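You operate a simulated robot arm through the tools that you are given. There is no shell and no other tool.

You run a simulated robot arm. Do the job below in one go: nothing can be reset, and whatever is moved stays where it is left.

Task
Put two straps round the closed blue box in the lane.
Fine: one at the orange bar, then pull the bar out and strap again at the lane's end; switch off after.
Where things are to end (x, y in the base frame): blue box within 0.022 m of [0.49, 0.77].

It is judged by the outcome, as a careful person would: the job done as asked, and still so three seconds after it is handed in. It fails if anything else is knocked over, pushed out of place, dropped, spilled or broken.

Robot
A 7-joint arm with a three-finger gripper, fixed in place. Base frame: the origin is on the floor under the middle of its stand, x ahead of it, y to its left, z up. Readings come in m, degrees, newtons and seconds.
With the tool pointing down near the work surface it reaches from about 0.1 to 0.86 m from the base axis. Its first joint turns from -166.0 to 166.0 degrees. Payload 2.94 kg.
The TCP is the grasp point between the finger pads, 0.03 m short of the fingertips. In the tool frame z runs along the fingers and y along their closing line. The gripper opens to 0.132 m; its body begins 0.107 m behind the TCP.
Orientation is that of the tool frame in the base frame, as a unit quaternion [x, y, z, w]. With the fingers straight down and closing along the base's y, the tool's x points along the base's -x, its y along +y and its z along -z.

Tools
- The arm moves only by the tool step_arm. Its argument "increments" is a list of rows, each an object of numbers (a shift or turn left out is 0, a gripper value left out holds the last): "dx", "dy", "dz": the shift along the tool's x, y, z in m; "wx", "wy", "wz": the turn, a rotation vector about the tool's x, y, z in degrees. In form: [{"dx": .., "dy": .., "dz": .., "wx": .., "wy": .., "wz": ..}, ...]. A call has 1 to 20 rows; each row is the pose to reach, as a shift and turn from the pose commanded when the call began, along the tool's axes at that moment. "jaw" is the gripper command, from -1 (shut) to 1 (fully open), values between in proportion, set as the call begins (left out, the last holds). A row lasts 0.2 s, in which the tool goes at most 0.05 m and 8.6 degrees; a call with a longer step from one row to the next is refused whole, and so is a gripper value outside its range. Where a pose cannot be reached the arm comes as near as it can. A force on the tool above 40 N (or 10 N above the force at the start of the call, whichever is more), or a blocked arm, ends the call early, and 0.2 s more pass. The fingers move at their own pace (about 0.0374 m/s each) and stop on an object; they squeeze with about 28 N. The grip force told is the motor's: it shows also when the fingers shut on nothing. Time passes only in rows, and 0.2 s behind the last, so rows that repeat a pose let the fingers close. The reply holds the time, the measured pose of the TCP, the force on the tool along the base axes, the opening and the grip force, in the units named above and with some noise, with the torque about the TCP (base axes, N m) and any sound that the robot's microphone picked up.
- Cameras (640 x 400 px; columns grow to the right, rows downward): "scene" is fixed at [0.4011, -0.5004, 1.4017]; the picture's right is [0.98, -0.22, 0.00], its down [-0.06, -0.28, -0.96] and it looks along [0.21, 0.94, -0.29] (base axes); focal length 288 px, centre (320, 200). "wrist" rides on the gripper at [0.072, 0.003, -0.144] in the tool frame; the picture's right is [-0.04, 1.00, 0.00], its down [-0.88, -0.04, -0.48] and it looks along [-0.48, -0.02, 0.88] (tool axes); focal length 256 px, centre (320, 200). There is no depth. A picture from a camera that has moved, and an enlarged one, comes with that camera's place and axes in the base frame and with its lens.
- camera(camera): a new picture of that camera. No time passes.
- slide_trunk(by): moves the trunk up (or, below 0, down) by that many m; the arm rides with it, the base frame stays. It gives what a move gives, with no picture.
- enlarge(camera, box): a new picture of the part [left, top, right, bottom] of that camera's present view, enlarged. No time passes.
- hand_in(): hands the job in; it is judged then, once.

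Nothing tells you positions but the pictures and the camera data. Unless the task says otherwise, let go and move clear before handing in.

The tools are called after ">>>" as a command line: name --argument value ..., lists and objects as JSON in quotes. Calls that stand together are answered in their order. step_arm: Moves the arm, as the interface text tells. Its arguments: {"type":"object","properties":{"increments":{"type":"array","items":{"type":"object","properties":{"dx":{"type":"number"},"dy":{"type":"number"},"dz":{"type":"number"},"wx":{"type":"number"},"wy":{"type":"number"},"wz":{"type":"number"}}}},"jaw":{"type":"number"}},"required":["increments"]} The other tools are called the same way: slide_trunk (by) moves the trunk up or down; camera (camera) takes a picture; enlarge (camera, box) takes an enlarged picture of a part of a camera's view; hand_in () hands the job in.

At the start:

```text
clock: 0.0
tool_pos: [0.1838, 0.576, 1.4223]
orientation: [0.0, 1.0, 0.001, 0.0]
force: [0.3, -0.8, -0.1]
torque: [0.02, 0.02, -0.02]
finger_gap: 0.1321
gripper_force: 0.1
trunk travel left (down, up): [-0.425, 0.115]
```

scene: 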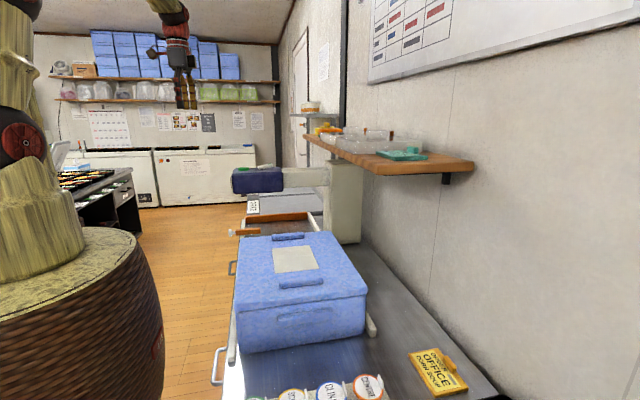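
wrist: 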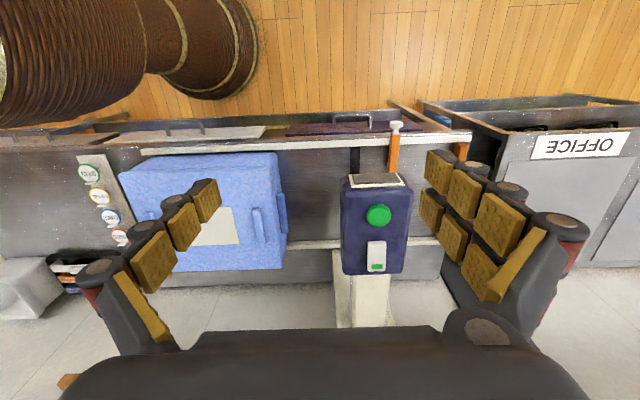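

I see a blue box in a lane with a strapping head (dark blue, green button and a rocker switch) further along the lane and an orange bar past it. I'll look closer before moving.

>>> enlarge --camera "scene" --box '[200, 150, 400, 275]'

>>> enlarge --camera "wrist" --box '[300, 100, 500, 225]'

>>> enlarge --camera "wrist" --box '[300, 160, 460, 290]'

>>> enlarge --camera "scene" --box '[200, 220, 480, 400]'

>>> enlarge --camera "wrist" --box '[0, 90, 340, 300]'

```text
3.20 times, centred on (300, 212) of scene
camera zoom: at [0.4011, -0.5004, 1.4017], right [0.98, -0.22, 0.0], down [-0.06, -0.28, -0.96], along [0.21, 0.94, -0.29], focal length 923 px, centre (384, 160)
```

zoom: 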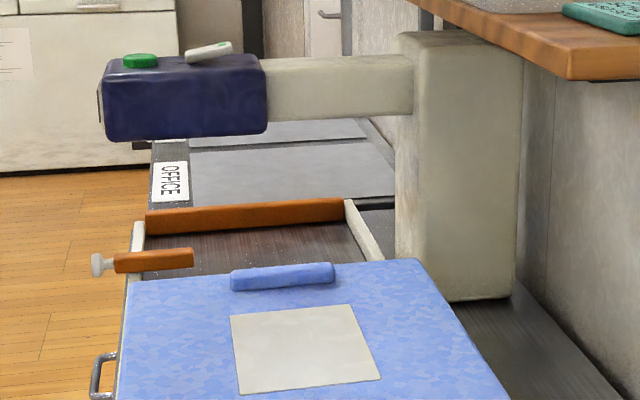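

```text
3.20 times, centred on (400, 162) of wrist
camera zoom: at [0.1106, 0.5795, 1.5674], right [0.04, 1.0, 0.0], down [0.88, -0.04, 0.48], along [0.48, -0.02, -0.88], focal length 819 px, centre (64, 320)
```

zoom: 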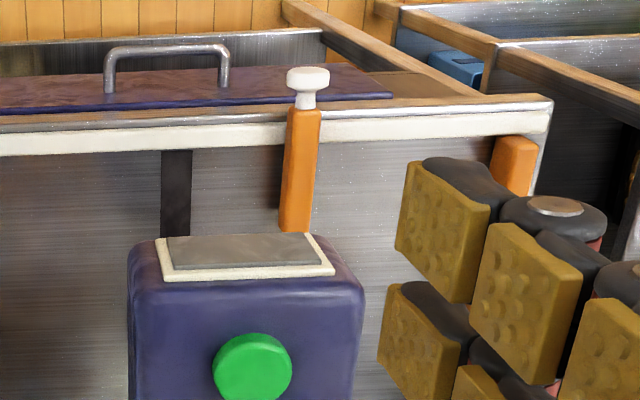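

```text
3.08 times, centred on (380, 225) of wrist
camera zoom: at [0.1106, 0.5795, 1.5674], right [0.04, 1.0, 0.0], down [0.88, -0.04, 0.48], along [0.48, -0.02, -0.88], focal length 788 px, centre (135, 123)
```

zoom: 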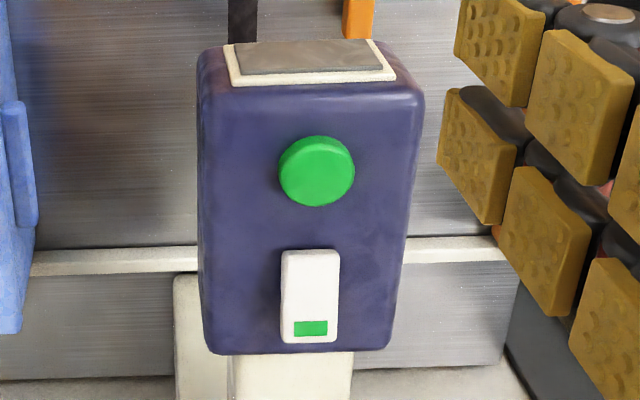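

```text
2.22 times, centred on (340, 310) of scene
camera zoom: at [0.4011, -0.5004, 1.4017], right [0.98, -0.22, 0.0], down [-0.06, -0.28, -0.96], along [0.21, 0.94, -0.29], focal length 641 px, centre (276, -44)
```

zoom: 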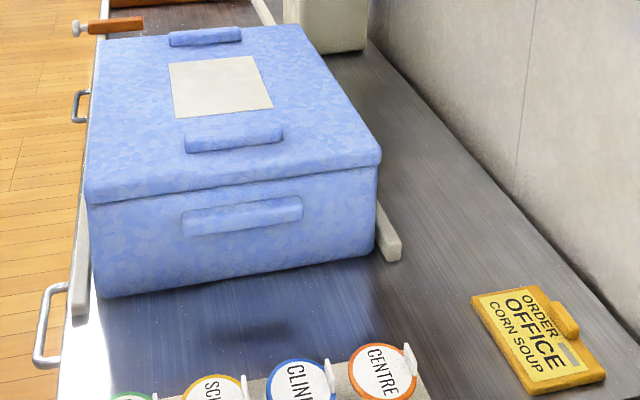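

```text
1.88 times, centred on (170, 195) of wrist
camera zoom: at [0.1106, 0.5795, 1.5674], right [0.04, 1.0, 0.0], down [0.88, -0.04, 0.48], along [0.48, -0.02, -0.88], focal length 482 px, centre (602, 209)
```

zoom: 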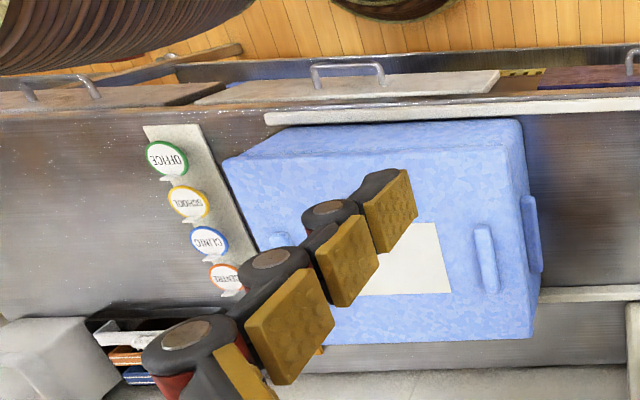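

The lane runs along +y. The box is at about x 0.49, y 0.25 with its top near z 1.0. The strapper head is at y 0.67 (button about [0.354, 0.673, 1.187], rocker about x 0.45), and the orange bar's knob is near [0.27, 0.78, 0.87]. I'll take the wrist camera closer to the bar first, so I understand it before touching anything.

>>> step_arm --increments '[{"dx": 0.005, "dy": 0.025, "dz": 0.034}, {"dx": 0.011, "dy": 0.051, "dz": 0.068}, {"dx": 0.0165, "dy": 0.0765, "dz": 0.102}, {"dx": 0.022, "dy": 0.102, "dz": 0.136}, {"dx": 0.0275, "dy": 0.1275, "dz": 0.17}, {"dx": 0.033, "dy": 0.153, "dz": 0.204}, {"dx": 0.0385, "dy": 0.1785, "dz": 0.238}, {"dx": 0.044, "dy": 0.204, "dz": 0.272}, {"dx": 0.044, "dy": 0.204, "dz": 0.272}]'

>>> camera --camera "wrist"

>>> camera --camera "scene"

```text
clock: 2.0
tool_pos: [0.1407, 0.7803, 1.1518]
orientation: [0.0, 1.0, 0.0, 0.0]
force: [-0.7, 0.0, 0.3]
torque: [0.03, -0.01, -0.05]
finger_gap: 0.1321
gripper_force: 0.0
trunk travel left (down, up): [-0.425, 0.115]
```

```text
taken
camera wrist: at [0.0675, 0.7844, 1.2966], right [0.04, 1.0, 0.0], down [0.88, -0.04, 0.48], along [0.48, -0.02, -0.88], focal length 256 px, centre (320, 200)
```

wrist: 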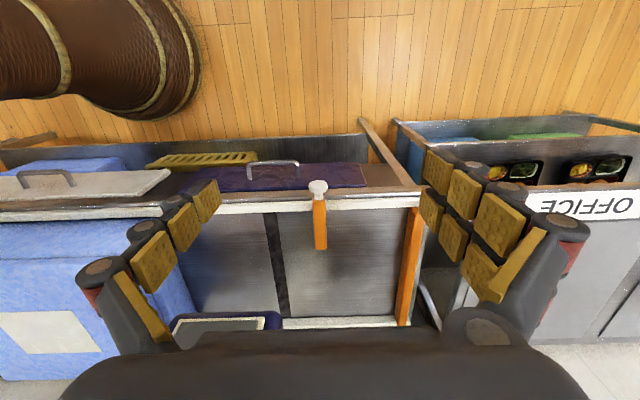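

```text
taken
```

scene: 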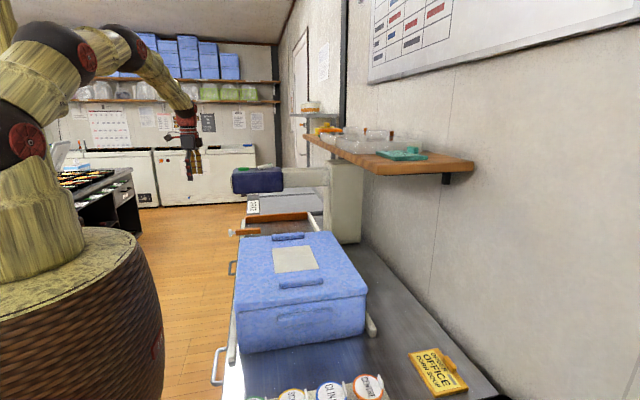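

>>> enlarge --camera "wrist" --box '[240, 150, 440, 275]'

>>> enlarge --camera "wrist" --box '[290, 165, 360, 255]'

>>> enlarge --camera "wrist" --box '[140, 130, 430, 345]'

```text
3.20 times, centred on (340, 212) of wrist
camera zoom: at [0.0675, 0.7844, 1.2966], right [0.04, 1.0, 0.0], down [0.88, -0.04, 0.48], along [0.48, -0.02, -0.88], focal length 819 px, centre (256, 160)
```

zoom: 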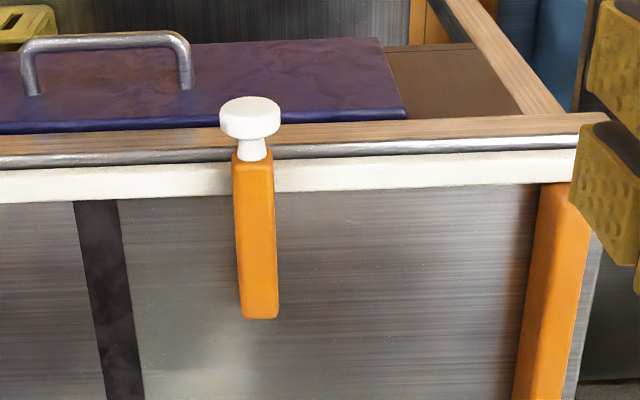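

```text
4.44 times, centred on (325, 210) of wrist
camera zoom: at [0.0675, 0.7844, 1.2966], right [0.04, 1.0, 0.0], down [0.88, -0.04, 0.48], along [0.48, -0.02, -0.88], focal length 1138 px, centre (298, 156)
```

zoom: 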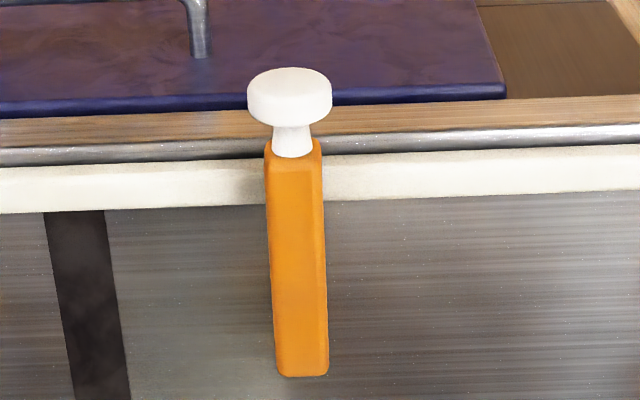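

```text
1.86 times, centred on (285, 238) of wrist
camera zoom: at [0.0675, 0.7844, 1.2966], right [0.04, 1.0, 0.0], down [0.88, -0.04, 0.48], along [0.48, -0.02, -0.88], focal length 476 px, centre (385, 130)
```

zoom: 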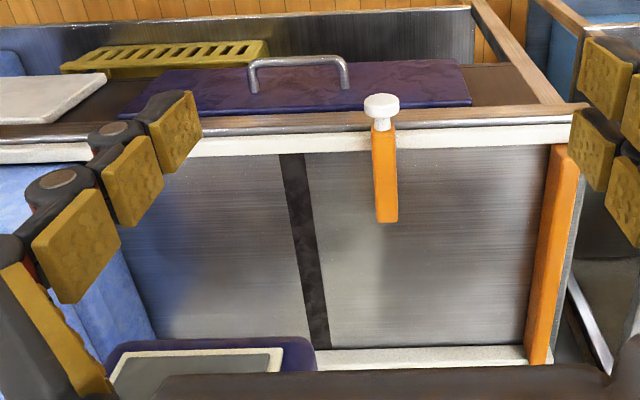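

The bar is a pin with a white knob that lies across the lane through the left rail, at y about 0.772. The strap slot is at y 0.674 and the lane's end stop at about y 0.955. Next I close the gripper, rise and move round behind the box so I can push it to the bar.

>>> step_arm --increments '[{"dz": -0.05}, {"dz": -0.1}, {"dz": -0.15}, {"dz": -0.2}, {"dz": -0.25}, {"dx": -0.0189, "dy": -0.0438, "dz": -0.25}, {"dx": -0.0378, "dy": -0.0876, "dz": -0.25}, {"dx": -0.0566, "dy": -0.1314, "dz": -0.25}, {"dx": -0.0755, "dy": -0.1752, "dz": -0.25}, {"dx": -0.0944, "dy": -0.219, "dz": -0.25}, {"dx": -0.1133, "dy": -0.2628, "dz": -0.25}, {"dx": -0.1322, "dy": -0.3066, "dz": -0.25}, {"dx": -0.151, "dy": -0.3504, "dz": -0.25}, {"dx": -0.1699, "dy": -0.3942, "dz": -0.25}, {"dx": -0.1888, "dy": -0.438, "dz": -0.25}, {"dx": -0.2077, "dy": -0.4818, "dz": -0.25}, {"dx": -0.2266, "dy": -0.5256, "dz": -0.25}, {"dx": -0.2454, "dy": -0.5694, "dz": -0.25}, {"dx": -0.2643, "dy": -0.6132, "dz": -0.25}, {"dx": -0.2832, "dy": -0.657, "dz": -0.25}]' --jaw -1

>>> camera --camera "wrist"

>>> camera --camera "scene"

```text
clock: 6.2
tool_pos: [0.4253, 0.1192, 1.4004]
orientation: [0.0, 1.0, 0.0, 0.001]
force: [0.3, -0.4, -0.2]
torque: [0.02, 0.0, 0.0]
finger_gap: 0.0
gripper_force: 27.9
trunk travel left (down, up): [-0.425, 0.115]
```

```text
taken
camera wrist: at [0.3525, 0.1231, 1.5453], right [0.04, 1.0, 0.0], down [0.88, -0.04, 0.48], along [0.47, -0.02, -0.88], focal length 256 px, centre (320, 200)
```

wrist: 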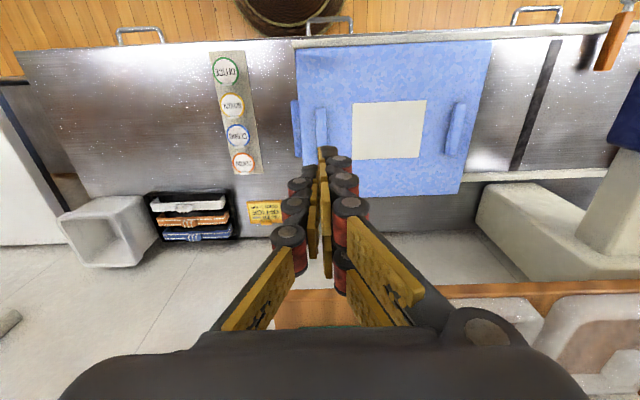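

```text
taken
```

scene: 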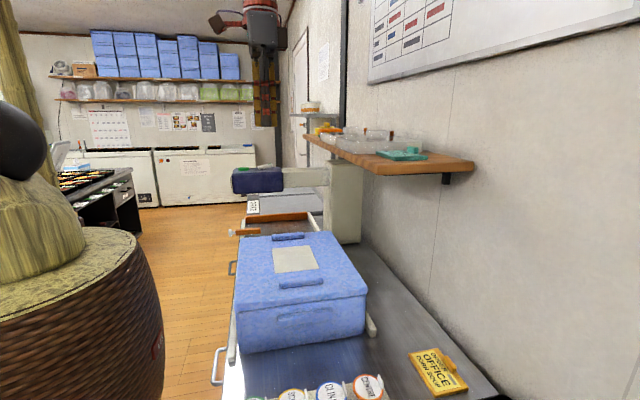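

The box's rear face is at y about 0.078, with a rear handle out to about 0.055, and the tag rack sits behind y -0.05. I'll bring the closed gripper over that gap, tilted so the fingertips lead toward +y.

>>> step_arm --increments '[{"dx": -0.0128, "dy": -0.0266, "dz": 0.03, "wx": -7}, {"dx": -0.0256, "dy": -0.0532, "dz": 0.06, "wx": -14}, {"dx": -0.0384, "dy": -0.0798, "dz": 0.09, "wx": -21}, {"dx": -0.0512, "dy": -0.1064, "dz": 0.12, "wx": -28}, {"dx": -0.064, "dy": -0.133, "dz": 0.15, "wx": -35}, {"dx": -0.064, "dy": -0.133, "dz": 0.15, "wx": -35}]'

>>> camera --camera "scene"

>>> camera --camera "wrist"

```text
clock: 7.6
tool_pos: [0.4858, -0.0114, 1.2497]
orientation: [0.0, 0.954, 0.301, 0.001]
force: [-0.2, 0.3, -0.1]
torque: [-0.01, -0.06, -0.04]
finger_gap: 0.0001
gripper_force: 27.8
trunk travel left (down, up): [-0.425, 0.115]
```

```text
taken
```

scene: 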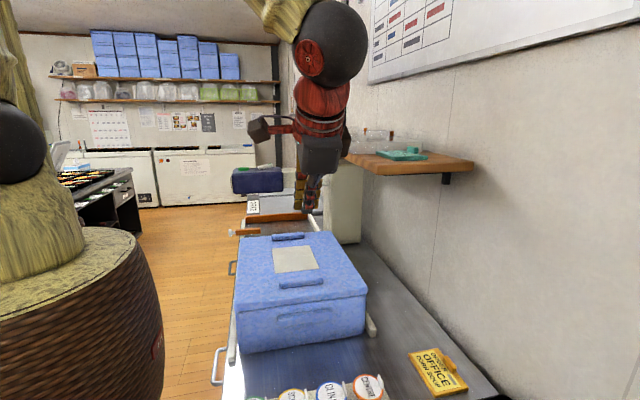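

```text
taken
camera wrist: at [0.4123, -0.0906, 1.3703], right [0.04, 0.82, 0.57], down [0.88, -0.3, 0.37], along [0.48, 0.49, -0.73], focal length 256 px, centre (320, 200)
```

wrist: 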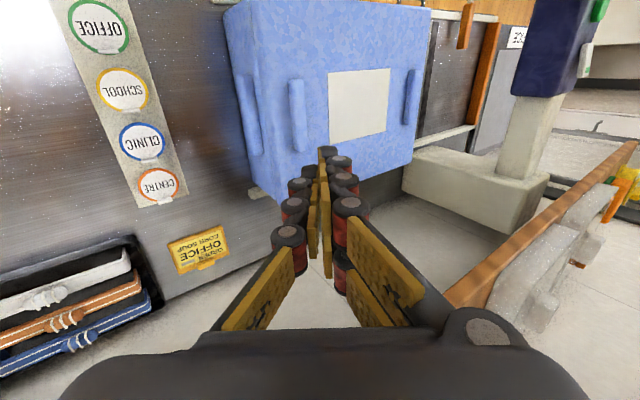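

The tilt is good and the gap behind the box is clear. I descend straight to TCP z of about 0.92.

>>> step_arm --increments '[{"dy": -0.027, "dz": 0.0386}, {"dy": -0.0541, "dz": 0.0772}, {"dy": -0.0811, "dz": 0.1159}, {"dy": -0.1082, "dz": 0.1545}, {"dy": -0.1352, "dz": 0.1931}, {"dy": -0.1623, "dz": 0.2317}, {"dy": -0.1893, "dz": 0.2703}, {"dy": -0.1893, "dz": 0.2703}]'

>>> camera --camera "scene"

>>> camera --camera "wrist"

```text
clock: 9.4
tool_pos: [0.4874, -0.0126, 0.9216]
orientation: [0.0, 0.954, 0.301, 0.0]
force: [-0.7, -0.2, 0.2]
torque: [0.02, -0.04, 0.0]
finger_gap: 0.0
gripper_force: 28.2
trunk travel left (down, up): [-0.425, 0.115]
```

```text
taken
```

scene: 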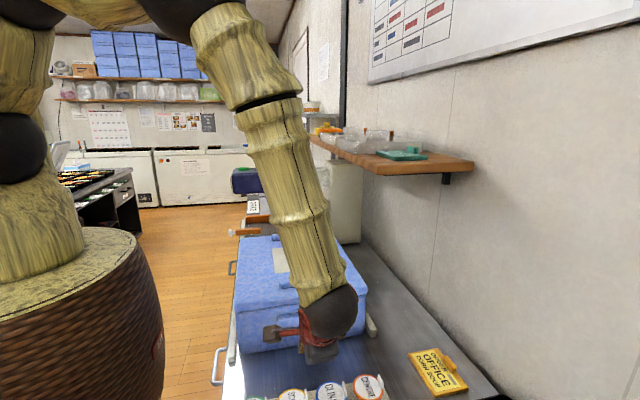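

```text
taken
camera wrist: at [0.414, -0.0909, 1.0416], right [0.04, 0.82, 0.57], down [0.88, -0.3, 0.37], along [0.48, 0.49, -0.73], focal length 256 px, centre (320, 200)
```

wrist: 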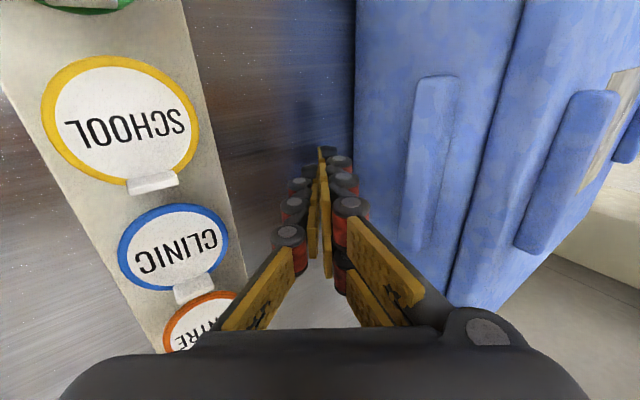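

The tip is just clear of the box's rear face, between box and tag rack. I start a slow push along +y.

>>> step_arm --increments '[{"dy": 0.0098, "dz": 0.0069}, {"dy": 0.0197, "dz": 0.0138}, {"dy": 0.0295, "dz": 0.0207}, {"dy": 0.0393, "dz": 0.0276}, {"dy": 0.0491, "dz": 0.0344}, {"dy": 0.059, "dz": 0.0413}, {"dy": 0.0688, "dz": 0.0482}, {"dy": 0.0786, "dz": 0.0551}, {"dy": 0.0885, "dz": 0.062}, {"dy": 0.0983, "dz": 0.0689}]'

>>> camera --camera "wrist"

>>> camera --camera "scene"

```text
clock: 11.6
tool_pos: [0.4871, 0.1097, 0.9197]
orientation: [0.0, 0.954, 0.301, 0.0]
force: [-0.1, 0.7, -0.1]
torque: [0.0, 0.01, 0.04]
finger_gap: 0.0
gripper_force: 27.8
trunk travel left (down, up): [-0.425, 0.115]
```

```text
taken
camera wrist: at [0.4137, 0.0308, 1.0407], right [0.04, 0.82, 0.57], down [0.88, -0.3, 0.37], along [0.48, 0.49, -0.73], focal length 256 px, centre (320, 200)
```

wrist: 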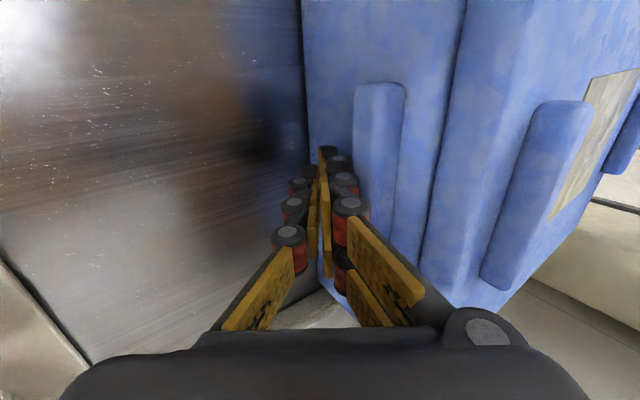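

```text
taken
```

scene: 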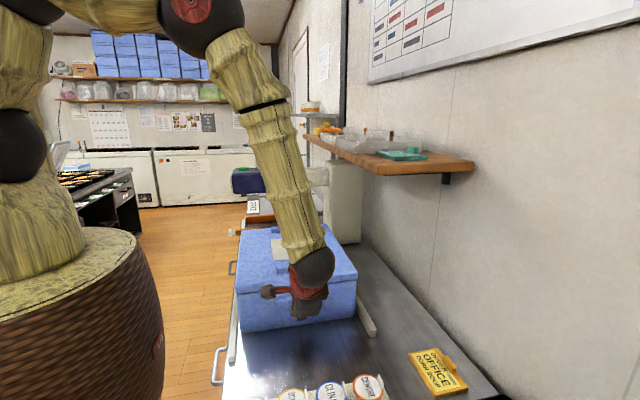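

The box slides straight with little force. I continue pushing toward the bar.

>>> step_arm --increments '[{"dy": 0.0098, "dz": 0.0069}, {"dy": 0.0197, "dz": 0.0138}, {"dy": 0.0295, "dz": 0.0207}, {"dy": 0.0393, "dz": 0.0276}, {"dy": 0.0491, "dz": 0.0344}, {"dy": 0.059, "dz": 0.0413}, {"dy": 0.0688, "dz": 0.0482}, {"dy": 0.0786, "dz": 0.0551}, {"dy": 0.0885, "dz": 0.062}, {"dy": 0.0983, "dz": 0.0689}, {"dy": 0.1081, "dz": 0.0758}, {"dy": 0.1179, "dz": 0.0826}, {"dy": 0.1278, "dz": 0.0895}, {"dy": 0.1376, "dz": 0.0964}]'

>>> camera --camera "wrist"

>>> camera --camera "scene"

>>> enlarge --camera "scene" --box '[220, 180, 380, 330]'

```text
clock: 14.6
tool_pos: [0.4876, 0.2785, 0.9202]
orientation: [0.0, 0.954, 0.3, 0.0]
force: [-0.3, 0.0, -1.0]
torque: [0.01, 0.0, 0.03]
finger_gap: 0.0002
gripper_force: 28.3
trunk travel left (down, up): [-0.425, 0.115]
```

```text
taken
camera wrist: at [0.414, 0.1986, 1.0412], right [0.04, 0.82, 0.57], down [0.88, -0.3, 0.37], along [0.47, 0.49, -0.73], focal length 256 px, centre (320, 200)
```

wrist: 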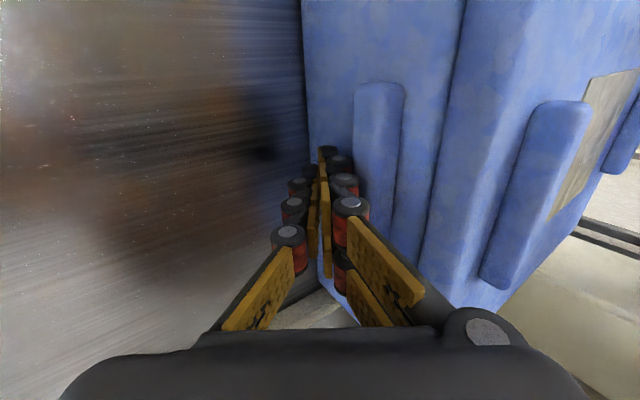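

```text
taken
```

scene: 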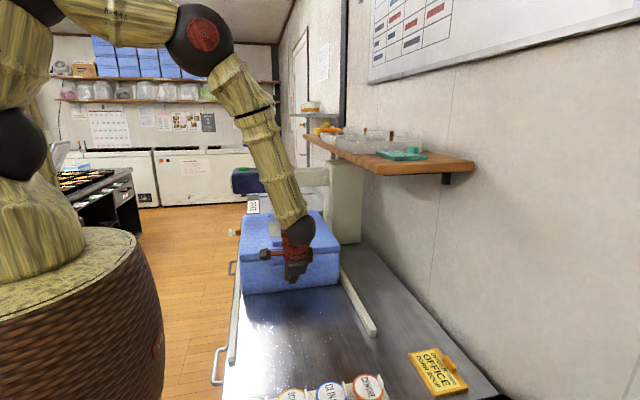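

```text
2.67 times, centred on (300, 255) of scene
camera zoom: at [0.4011, -0.5004, 1.4017], right [0.98, -0.22, 0.0], down [-0.06, -0.28, -0.96], along [0.21, 0.94, -0.29], focal length 769 px, centre (373, 53)
```

zoom: 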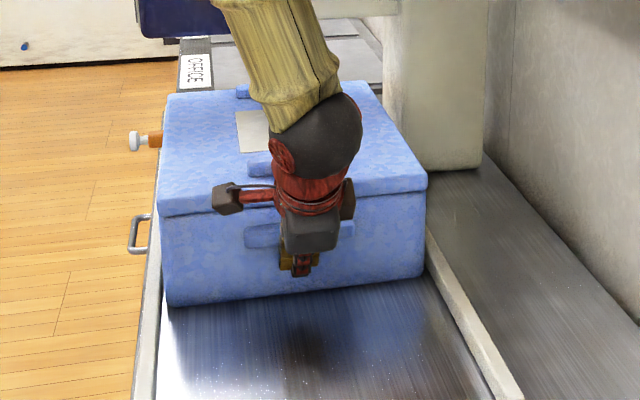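

The box's rear is at about y 0.305 and its front at about 0.67, so about 0.09 m remains to the bar. I push on and slow down near contact.

>>> step_arm --increments '[{"dy": 0.0082, "dz": 0.0057}, {"dy": 0.0164, "dz": 0.0115}, {"dy": 0.0246, "dz": 0.0172}, {"dy": 0.0328, "dz": 0.023}, {"dy": 0.041, "dz": 0.0287}, {"dy": 0.0491, "dz": 0.0344}, {"dy": 0.0532, "dz": 0.0373}, {"dy": 0.0573, "dz": 0.0401}, {"dy": 0.0614, "dz": 0.043}]'

>>> enlarge --camera "scene" --box '[220, 180, 380, 330]'

```text
clock: 16.6
tool_pos: [0.4867, 0.3534, 0.92]
orientation: [0.0, 0.953, 0.301, 0.0]
force: [-0.5, -0.7, -0.3]
torque: [-0.01, 0.0, 0.01]
finger_gap: 0.0002
gripper_force: 27.9
trunk travel left (down, up): [-0.425, 0.115]
```

```text
2.67 times, centred on (300, 255) of scene
camera zoom: at [0.4011, -0.5004, 1.4017], right [0.98, -0.22, 0.0], down [-0.06, -0.28, -0.96], along [0.21, 0.94, -0.29], focal length 769 px, centre (373, 53)
```

zoom: 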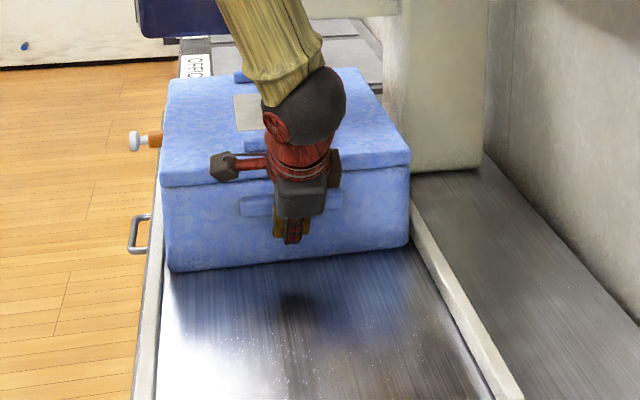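

About 1.5 cm remains to the bar. I use small steps until contact shows in the force.

>>> step_arm --increments '[{"dy": 0.0025, "dz": 0.0017}, {"dy": 0.0049, "dz": 0.0034}, {"dy": 0.0074, "dz": 0.0052}, {"dy": 0.0098, "dz": 0.0069}]'

>>> step_arm --increments '[{"dy": 0.0016, "dz": 0.0011}, {"dy": 0.0033, "dz": 0.0023}]'

>>> enlarge --camera "scene" --box '[220, 180, 380, 330]'

```text
clock: 17.5
tool_pos: [0.4873, 0.3577, 0.919]
orientation: [0.002, 0.955, 0.297, 0.002]
force: [6.1, -29.7, 1.6]
torque: [0.35, 0.09, 0.17]
finger_gap: 0.0
gripper_force: 27.8
trunk travel left (down, up): [-0.425, 0.115]
stopped in row 4: the force on the tool passed its limit at 43 N (the readings are from after the stop); the commanded pose is now the measured one
```

```text
clock: 18.0
tool_pos: [0.486, 0.3592, 0.9174]
orientation: [0.003, 0.955, 0.296, 0.001]
force: [2.6, -14.2, -1.5]
torque: [0.19, 0.02, 0.08]
finger_gap: 0.0
gripper_force: 28.3
trunk travel left (down, up): [-0.425, 0.115]
stopped in row 2: the force on the tool passed its limit at 43 N (the readings are from after the stop); the commanded pose is now the measured one
```

```text
2.67 times, centred on (300, 255) of scene
camera zoom: at [0.4011, -0.5004, 1.4017], right [0.98, -0.22, 0.0], down [-0.06, -0.28, -0.96], along [0.21, 0.94, -0.29], focal length 769 px, centre (373, 53)
```

zoom: 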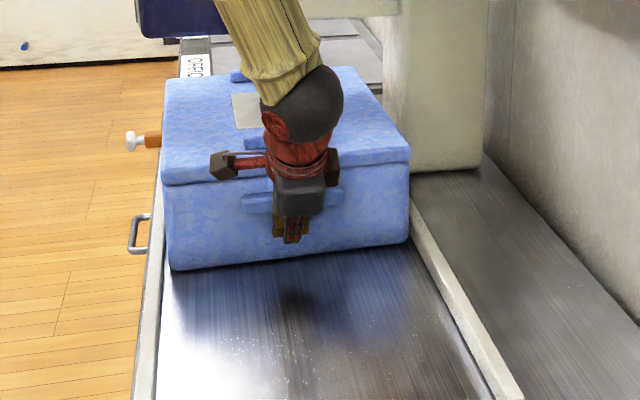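

The box is firmly against the orange bar (clear force stop at TCP y 0.358). I back off, lift, and level the tool to check the box and go to the green button.

>>> step_arm --increments '[{"dy": -0.0164, "dz": -0.0115}, {"dy": -0.0328, "dz": -0.023}, {"dy": -0.007, "dz": -0.0599}, {"dy": 0.0188, "dz": -0.0968}, {"dy": 0.0446, "dz": -0.1337}, {"dy": 0.0704, "dz": -0.1706}, {"dy": 0.0962, "dz": -0.2075, "wx": 8}, {"dy": 0.122, "dz": -0.2444, "wx": 16}, {"dy": 0.1478, "dz": -0.2813, "wx": 24}, {"dy": 0.1736, "dz": -0.3182, "wx": 30}, {"dy": 0.1994, "dz": -0.3551, "wx": 34.5}, {"dy": 0.1994, "dz": -0.3551, "wx": 34.5}]'

>>> camera --camera "wrist"

>>> camera --camera "scene"

```text
clock: 20.6
tool_pos: [0.4851, 0.3253, 1.3263]
orientation: [0.003, 1.0, 0.0, 0.0]
force: [0.6, 0.4, -0.6]
torque: [0.01, 0.02, 0.02]
finger_gap: 0.0002
gripper_force: 27.7
trunk travel left (down, up): [-0.425, 0.115]
```

```text
taken
camera wrist: at [0.412, 0.3299, 1.4712], right [0.05, 1.0, 0.0], down [0.88, -0.04, 0.48], along [0.48, -0.02, -0.88], focal length 256 px, centre (320, 200)
```

wrist: 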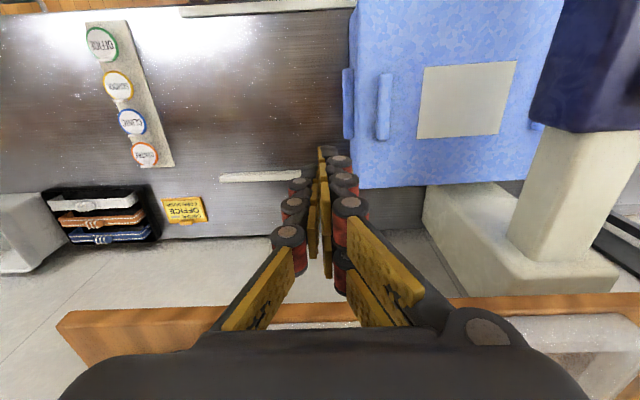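

```text
taken
```

scene: 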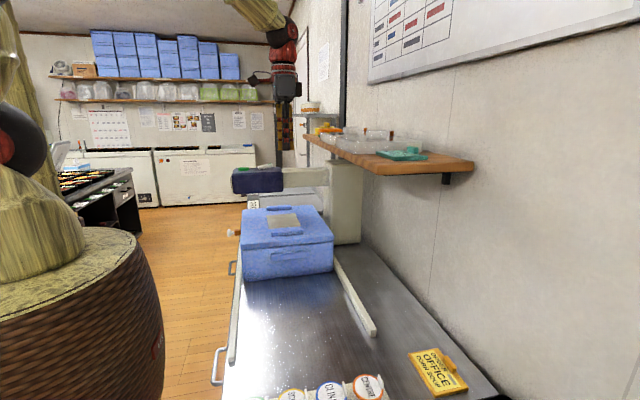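

>>> enlarge --camera "scene" --box '[220, 160, 380, 290]'

>>> enlarge --camera "wrist" --box '[330, 0, 560, 200]'

```text
3.08 times, centred on (300, 225) of scene
camera zoom: at [0.4011, -0.5004, 1.4017], right [0.98, -0.22, 0.0], down [-0.06, -0.28, -0.96], along [0.21, 0.94, -0.29], focal length 887 px, centre (382, 123)
```

zoom: 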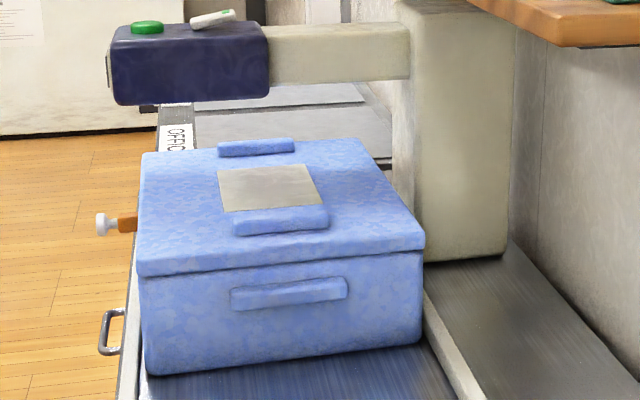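

```text
2.00 times, centred on (445, 100) of wrist
camera zoom: at [0.412, 0.3299, 1.4712], right [0.05, 1.0, 0.0], down [0.88, -0.04, 0.48], along [0.48, -0.02, -0.88], focal length 512 px, centre (70, 400)
```

zoom: 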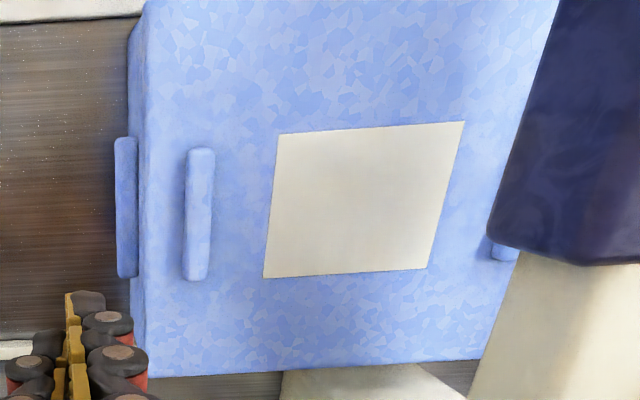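

The box is square to within about a degree against the bar, with its centre near y 0.58. I move the closed fingers over the green button.

>>> step_arm --increments '[{"dx": 0.0164, "dy": 0.0435}, {"dx": 0.0328, "dy": 0.087}, {"dx": 0.0491, "dy": 0.1305}, {"dx": 0.0655, "dy": 0.174}, {"dx": 0.0819, "dy": 0.2175}, {"dx": 0.0983, "dy": 0.261}, {"dx": 0.1146, "dy": 0.3045}, {"dx": 0.131, "dy": 0.348}, {"dx": 0.131, "dy": 0.348, "dz": 0.03}, {"dx": 0.131, "dy": 0.348, "dz": 0.03}]'

>>> camera --camera "wrist"

>>> camera --camera "scene"

>>> enlarge --camera "scene" --box '[210, 120, 370, 250]'

```text
clock: 22.8
tool_pos: [0.356, 0.6724, 1.2955]
orientation: [0.003, 1.0, 0.001, 0.001]
force: [0.0, -0.1, -0.1]
torque: [0.04, 0.0, 0.02]
finger_gap: 0.0
gripper_force: 28.5
trunk travel left (down, up): [-0.425, 0.115]
```

```text
taken
camera wrist: at [0.2821, 0.6775, 1.4406], right [0.05, 1.0, 0.0], down [0.88, -0.04, 0.48], along [0.48, -0.02, -0.88], focal length 256 px, centre (320, 200)
```

wrist: 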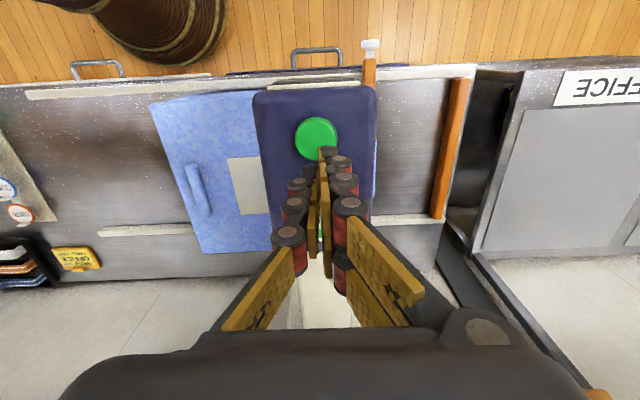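

```text
taken
```

scene: 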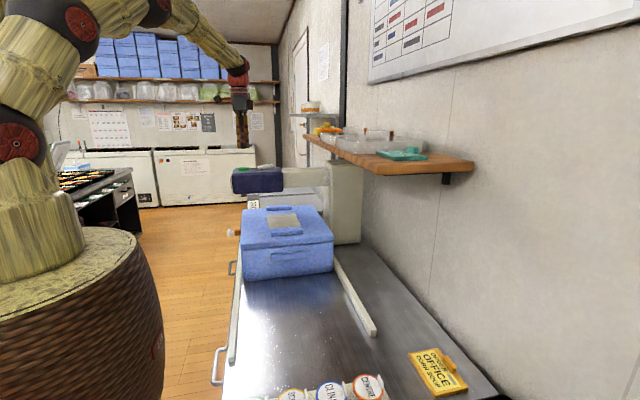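

```text
3.08 times, centred on (290, 185) of scene
camera zoom: at [0.4011, -0.5004, 1.4017], right [0.98, -0.22, 0.0], down [-0.06, -0.28, -0.96], along [0.21, 0.94, -0.29], focal length 887 px, centre (412, 246)
```

zoom: 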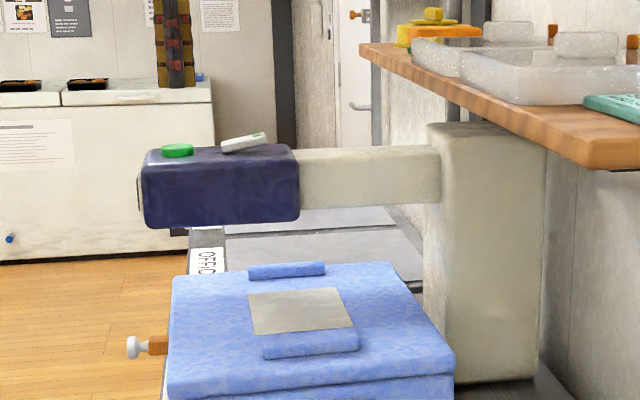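

I'm centred above the button, with the fingertips about 8 cm higher. I come down quickly at first, then slowly onto it.

>>> step_arm --increments '[{"dx": 0.003, "dz": 0.03}, {"dx": 0.003, "dz": 0.058}, {"dx": 0.003, "dz": 0.058}]'

>>> step_arm --increments '[{"dz": 0.004}, {"dz": 0.008}, {"dz": 0.012}, {"dz": 0.016}]'

>>> enlarge --camera "scene" --box '[210, 120, 370, 250]'

```text
clock: 23.6
tool_pos: [0.3535, 0.6738, 1.2366]
orientation: [0.002, 1.0, 0.001, 0.001]
force: [0.3, -1.3, -0.2]
torque: [0.03, 0.01, 0.02]
finger_gap: 0.0
gripper_force: 27.4
trunk travel left (down, up): [-0.425, 0.115]
```

```text
clock: 24.6
tool_pos: [0.3558, 0.6729, 1.2197]
orientation: [0.003, 1.0, 0.002, 0.001]
force: [-0.3, 0.8, 1.6]
torque: [0.0, -0.03, -0.01]
finger_gap: 0.0002
gripper_force: 28.1
trunk travel left (down, up): [-0.425, 0.115]
```

```text
3.08 times, centred on (290, 185) of scene
camera zoom: at [0.4011, -0.5004, 1.4017], right [0.98, -0.22, 0.0], down [-0.06, -0.28, -0.96], along [0.21, 0.94, -0.29], focal length 887 px, centre (412, 246)
```

zoom: 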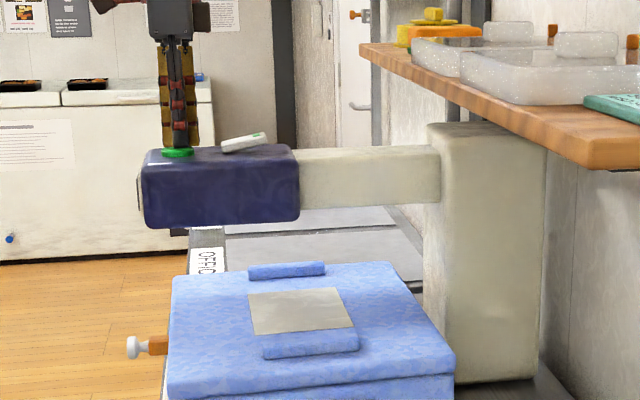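

The fingertips are just touching the button. I press on in small steps and listen for the machine.

>>> step_arm --increments '[{"dz": 0.002}, {"dz": 0.004}, {"dz": 0.006}]'

>>> enlarge --camera "scene" --box '[210, 120, 370, 250]'

```text
clock: 25.4
tool_pos: [0.3556, 0.671, 1.216]
orientation: [0.003, 1.0, 0.002, 0.001]
force: [2.7, -1.0, 10.9]
torque: [-0.02, -0.04, 0.04]
finger_gap: 0.0059
gripper_force: 29.3
trunk travel left (down, up): [-0.425, 0.115]
heard: click
```

```text
3.08 times, centred on (290, 185) of scene
camera zoom: at [0.4011, -0.5004, 1.4017], right [0.98, -0.22, 0.0], down [-0.06, -0.28, -0.96], along [0.21, 0.94, -0.29], focal length 887 px, centre (412, 246)
```

zoom: 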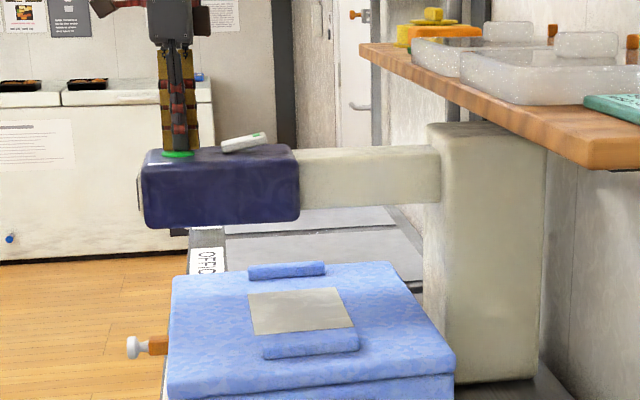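

A click: the button has gone in. I lift off and wait to see whether the strap is made.

>>> step_arm --increments '[{"dz": -0.02}, {"dz": -0.05}, {"dz": -0.08}, {"dz": -0.08}, {"dz": -0.08}]'

>>> enlarge --camera "scene" --box '[210, 120, 370, 290]'

>>> camera --camera "wrist"

```text
clock: 26.6
tool_pos: [0.3558, 0.6728, 1.295]
orientation: [0.003, 1.0, 0.0, 0.001]
force: [-0.5, -0.3, 0.2]
torque: [-0.02, 0.0, 0.01]
finger_gap: 0.0001
gripper_force: 29.0
trunk travel left (down, up): [-0.425, 0.115]
```

```text
2.35 times, centred on (290, 205) of scene
camera zoom: at [0.4011, -0.5004, 1.4017], right [0.98, -0.22, 0.0], down [-0.06, -0.28, -0.96], along [0.21, 0.94, -0.29], focal length 679 px, centre (391, 188)
```

zoom: 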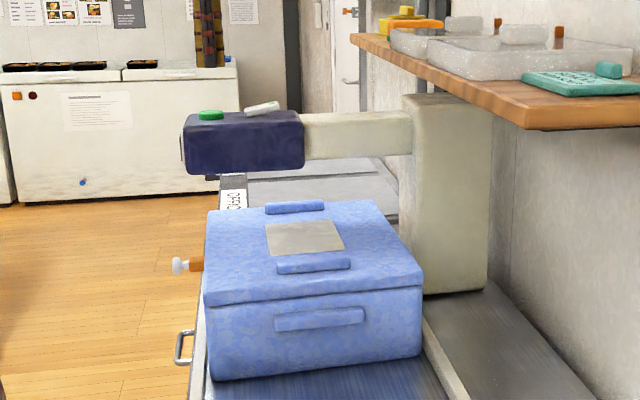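

```text
taken
camera wrist: at [0.2826, 0.6761, 1.4402], right [0.05, 1.0, 0.0], down [0.88, -0.04, 0.48], along [0.48, -0.02, -0.88], focal length 256 px, centre (320, 200)
```

wrist: 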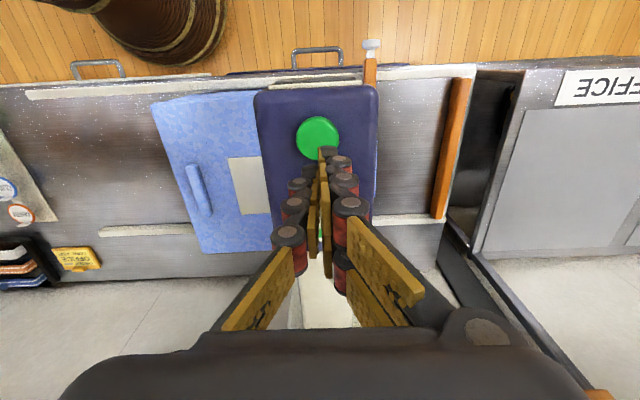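

>>> enlarge --camera "scene" --box '[250, 185, 320, 240]'

>>> enlarge --camera "scene" --box '[225, 155, 295, 200]'

>>> enlarge --camera "wrist" --box '[220, 60, 420, 260]'

```text
7.27 times, centred on (285, 212) of scene
camera zoom: at [0.4011, -0.5004, 1.4017], right [0.98, -0.22, 0.0], down [-0.06, -0.28, -0.96], along [0.21, 0.94, -0.29], focal length 2098 px, centre (574, 109)
```

zoom: 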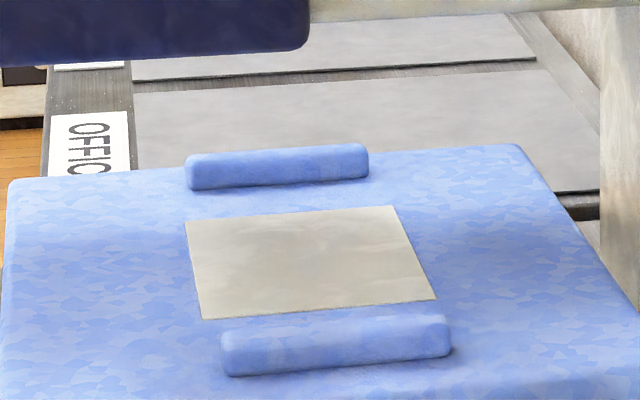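

```text
8.89 times, centred on (260, 178) of scene
camera zoom: at [0.4011, -0.5004, 1.4017], right [0.98, -0.22, 0.0], down [-0.06, -0.28, -0.96], along [0.21, 0.94, -0.29], focal length 2564 px, centre (853, 400)
```

zoom: 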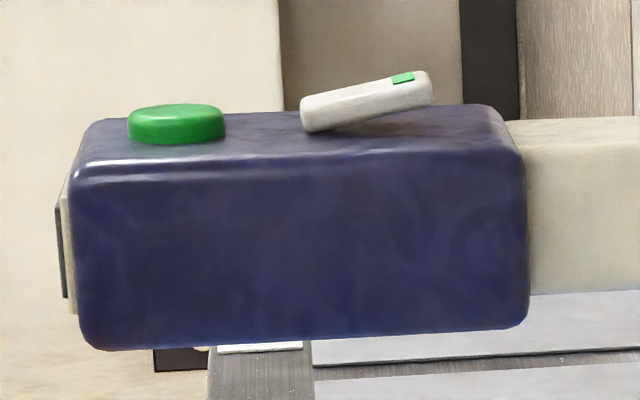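

```text
2.00 times, centred on (320, 160) of wrist
camera zoom: at [0.2826, 0.6761, 1.4402], right [0.05, 1.0, 0.0], down [0.88, -0.04, 0.48], along [0.48, -0.02, -0.88], focal length 512 px, centre (320, 280)
```

zoom: 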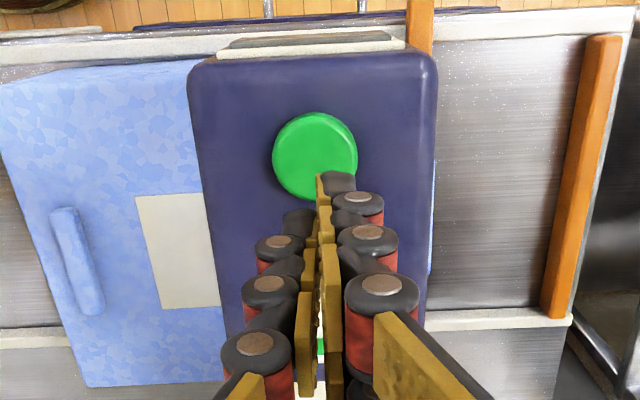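

A click, but no strap is visible on the box. The rocker's green-marked end is standing up, so the strapper may be off. I first wait a little in case the cycle takes time.

>>> step_arm --increments '[{"dz": 0}, {"dz": 0}, {"dz": 0}, {"dz": 0}, {"dz": 0}, {"dz": 0}, {"dz": 0}, {"dz": 0}, {"dz": 0}, {"dz": 0}]'

>>> enlarge --camera "scene" --box '[225, 155, 325, 240]'

```text
clock: 28.8
tool_pos: [0.3555, 0.673, 1.2953]
orientation: [0.002, 1.0, 0.0, 0.0]
force: [-0.8, 0.8, 0.9]
torque: [-0.02, 0.01, -0.01]
finger_gap: 0.0
gripper_force: 28.9
trunk travel left (down, up): [-0.425, 0.115]
```

```text
4.71 times, centred on (275, 198) of scene
camera zoom: at [0.4011, -0.5004, 1.4017], right [0.98, -0.22, 0.0], down [-0.06, -0.28, -0.96], along [0.21, 0.94, -0.29], focal length 1357 px, centre (532, 212)
```

zoom: 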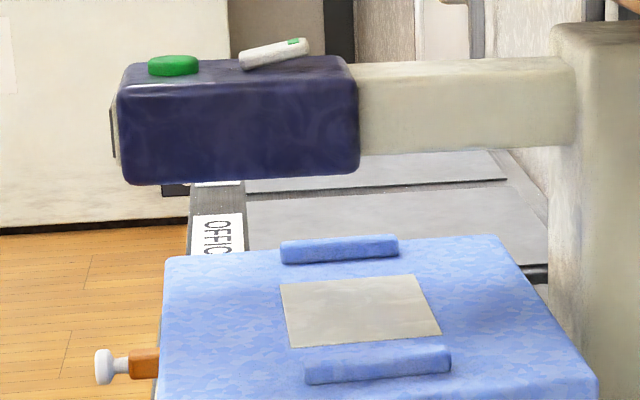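

No strap has come, and the green-marked rocker end is up, so the strapper most likely has no power. I move over the rocker's raised green end (about [0.455, 0.673, 1.206]) to switch it on, staying clear of the shelf edge at x 0.65.

>>> step_arm --increments '[{"dx": -0.03}, {"dx": -0.06}, {"dx": -0.09}, {"dx": -0.117}, {"dx": -0.117, "dz": 0.02}, {"dx": -0.117, "dz": 0.02}]'

>>> enlarge --camera "scene" --box '[225, 100, 345, 195]'

>>> camera --camera "wrist"

```text
clock: 30.2
tool_pos: [0.4721, 0.6715, 1.2739]
orientation: [0.003, 1.0, 0.001, 0.001]
force: [0.3, 0.6, 0.7]
torque: [0.0, 0.03, 0.03]
finger_gap: 0.0
gripper_force: 28.3
trunk travel left (down, up): [-0.425, 0.115]
```

```text
4.21 times, centred on (285, 148) of scene
camera zoom: at [0.4011, -0.5004, 1.4017], right [0.98, -0.22, 0.0], down [-0.06, -0.28, -0.96], along [0.21, 0.94, -0.29], focal length 1214 px, centre (467, 421)
```

zoom: 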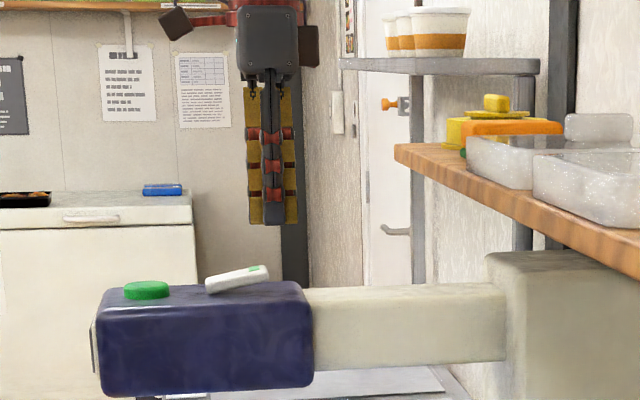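

```text
taken
camera wrist: at [0.3992, 0.6749, 1.4189], right [0.05, 1.0, 0.0], down [0.88, -0.04, 0.48], along [0.48, -0.02, -0.88], focal length 256 px, centre (320, 200)
```

wrist: 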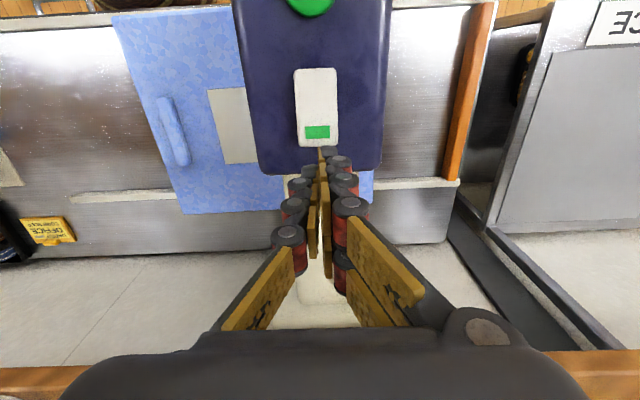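

The fingertips are above the rocker's green end. I descend slowly onto it.

>>> step_arm --increments '[{"dz": 0.015}, {"dz": 0.03}, {"dz": 0.034}, {"dz": 0.038}, {"dz": 0.041}, {"dz": 0.044}]'

>>> enlarge --camera "scene" --box '[225, 140, 305, 195]'

```text
clock: 31.6
tool_pos: [0.471, 0.6717, 1.2298]
orientation: [0.002, 1.0, 0.0, 0.0]
force: [-0.5, -0.4, -0.1]
torque: [-0.03, 0.02, 0.01]
finger_gap: 0.0
gripper_force: 28.7
trunk travel left (down, up): [-0.425, 0.115]
```

```text
7.27 times, centred on (265, 168) of scene
camera zoom: at [0.4011, -0.5004, 1.4017], right [0.98, -0.22, 0.0], down [-0.06, -0.28, -0.96], along [0.21, 0.94, -0.29], focal length 2098 px, centre (720, 436)
```

zoom: 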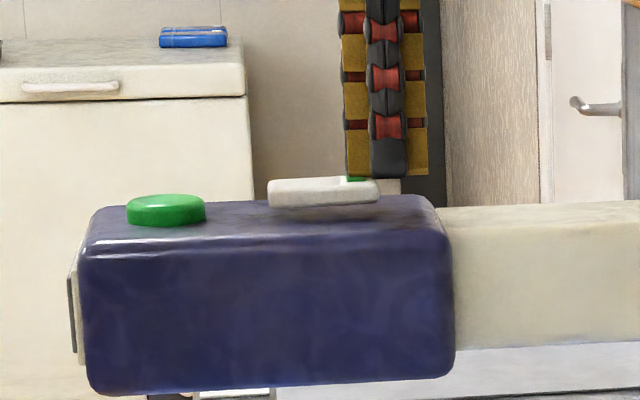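

The rocker is moving and is now about level. I press on a few more millimetres.

>>> step_arm --increments '[{"dz": 0.002}, {"dz": 0.004}, {"dz": 0.006}]'

>>> enlarge --camera "scene" --box '[225, 140, 305, 195]'

```text
clock: 32.4
tool_pos: [0.4725, 0.6717, 1.226]
orientation: [0.002, 1.0, 0.001, 0.001]
force: [0.6, -1.7, 8.1]
torque: [-0.02, 0.23, 0.08]
finger_gap: 0.0002
gripper_force: 28.5
trunk travel left (down, up): [-0.425, 0.115]
```

```text
7.27 times, centred on (265, 168) of scene
camera zoom: at [0.4011, -0.5004, 1.4017], right [0.98, -0.22, 0.0], down [-0.06, -0.28, -0.96], along [0.21, 0.94, -0.29], focal length 2098 px, centre (720, 436)
```

zoom: 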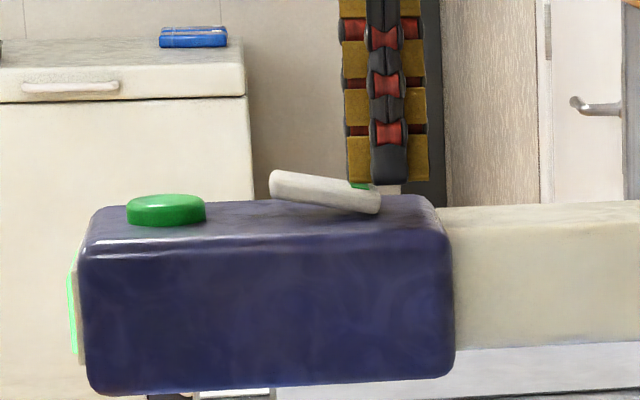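

The rocker flipped and the panel on the head now glows green, so the strapper is on. I lift and go back over the green button.

>>> step_arm --increments '[{"dz": -0.03}, {"dz": -0.065}, {"dx": 0.03, "dz": -0.065}, {"dx": 0.06, "dz": -0.065}, {"dx": 0.09, "dz": -0.065}, {"dx": 0.119, "dz": -0.065}, {"dx": 0.119, "dz": -0.035}, {"dx": 0.119, "dz": -0.01}, {"dx": 0.119, "dz": -0.01}]'

>>> enlarge --camera "scene" --box '[225, 140, 325, 240]'

>>> camera --camera "wrist"

```text
clock: 34.4
tool_pos: [0.3524, 0.672, 1.2342]
orientation: [0.003, 1.0, 0.001, 0.001]
force: [-0.3, 0.3, 0.9]
torque: [0.02, 0.0, 0.01]
finger_gap: 0.0
gripper_force: 28.6
trunk travel left (down, up): [-0.425, 0.115]
```

```text
4.00 times, centred on (275, 190) of scene
camera zoom: at [0.4011, -0.5004, 1.4017], right [0.98, -0.22, 0.0], down [-0.06, -0.28, -0.96], along [0.21, 0.94, -0.29], focal length 1154 px, centre (500, 240)
```

zoom: 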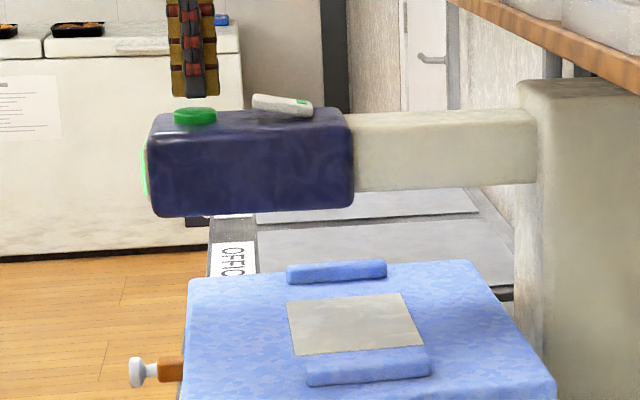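

```text
taken
camera wrist: at [0.2796, 0.6771, 1.3789], right [0.05, 1.0, 0.0], down [0.88, -0.04, 0.48], along [0.48, -0.02, -0.88], focal length 256 px, centre (320, 200)
```

wrist: 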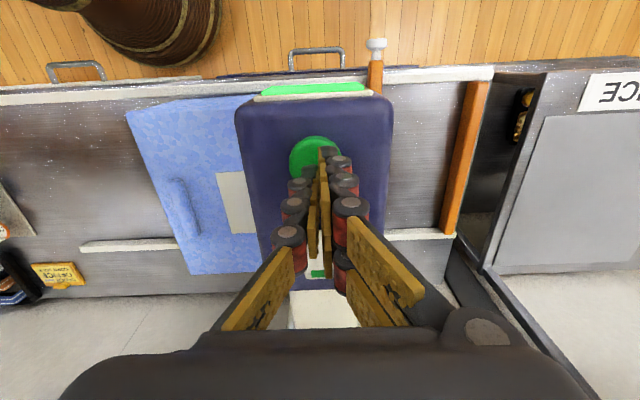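

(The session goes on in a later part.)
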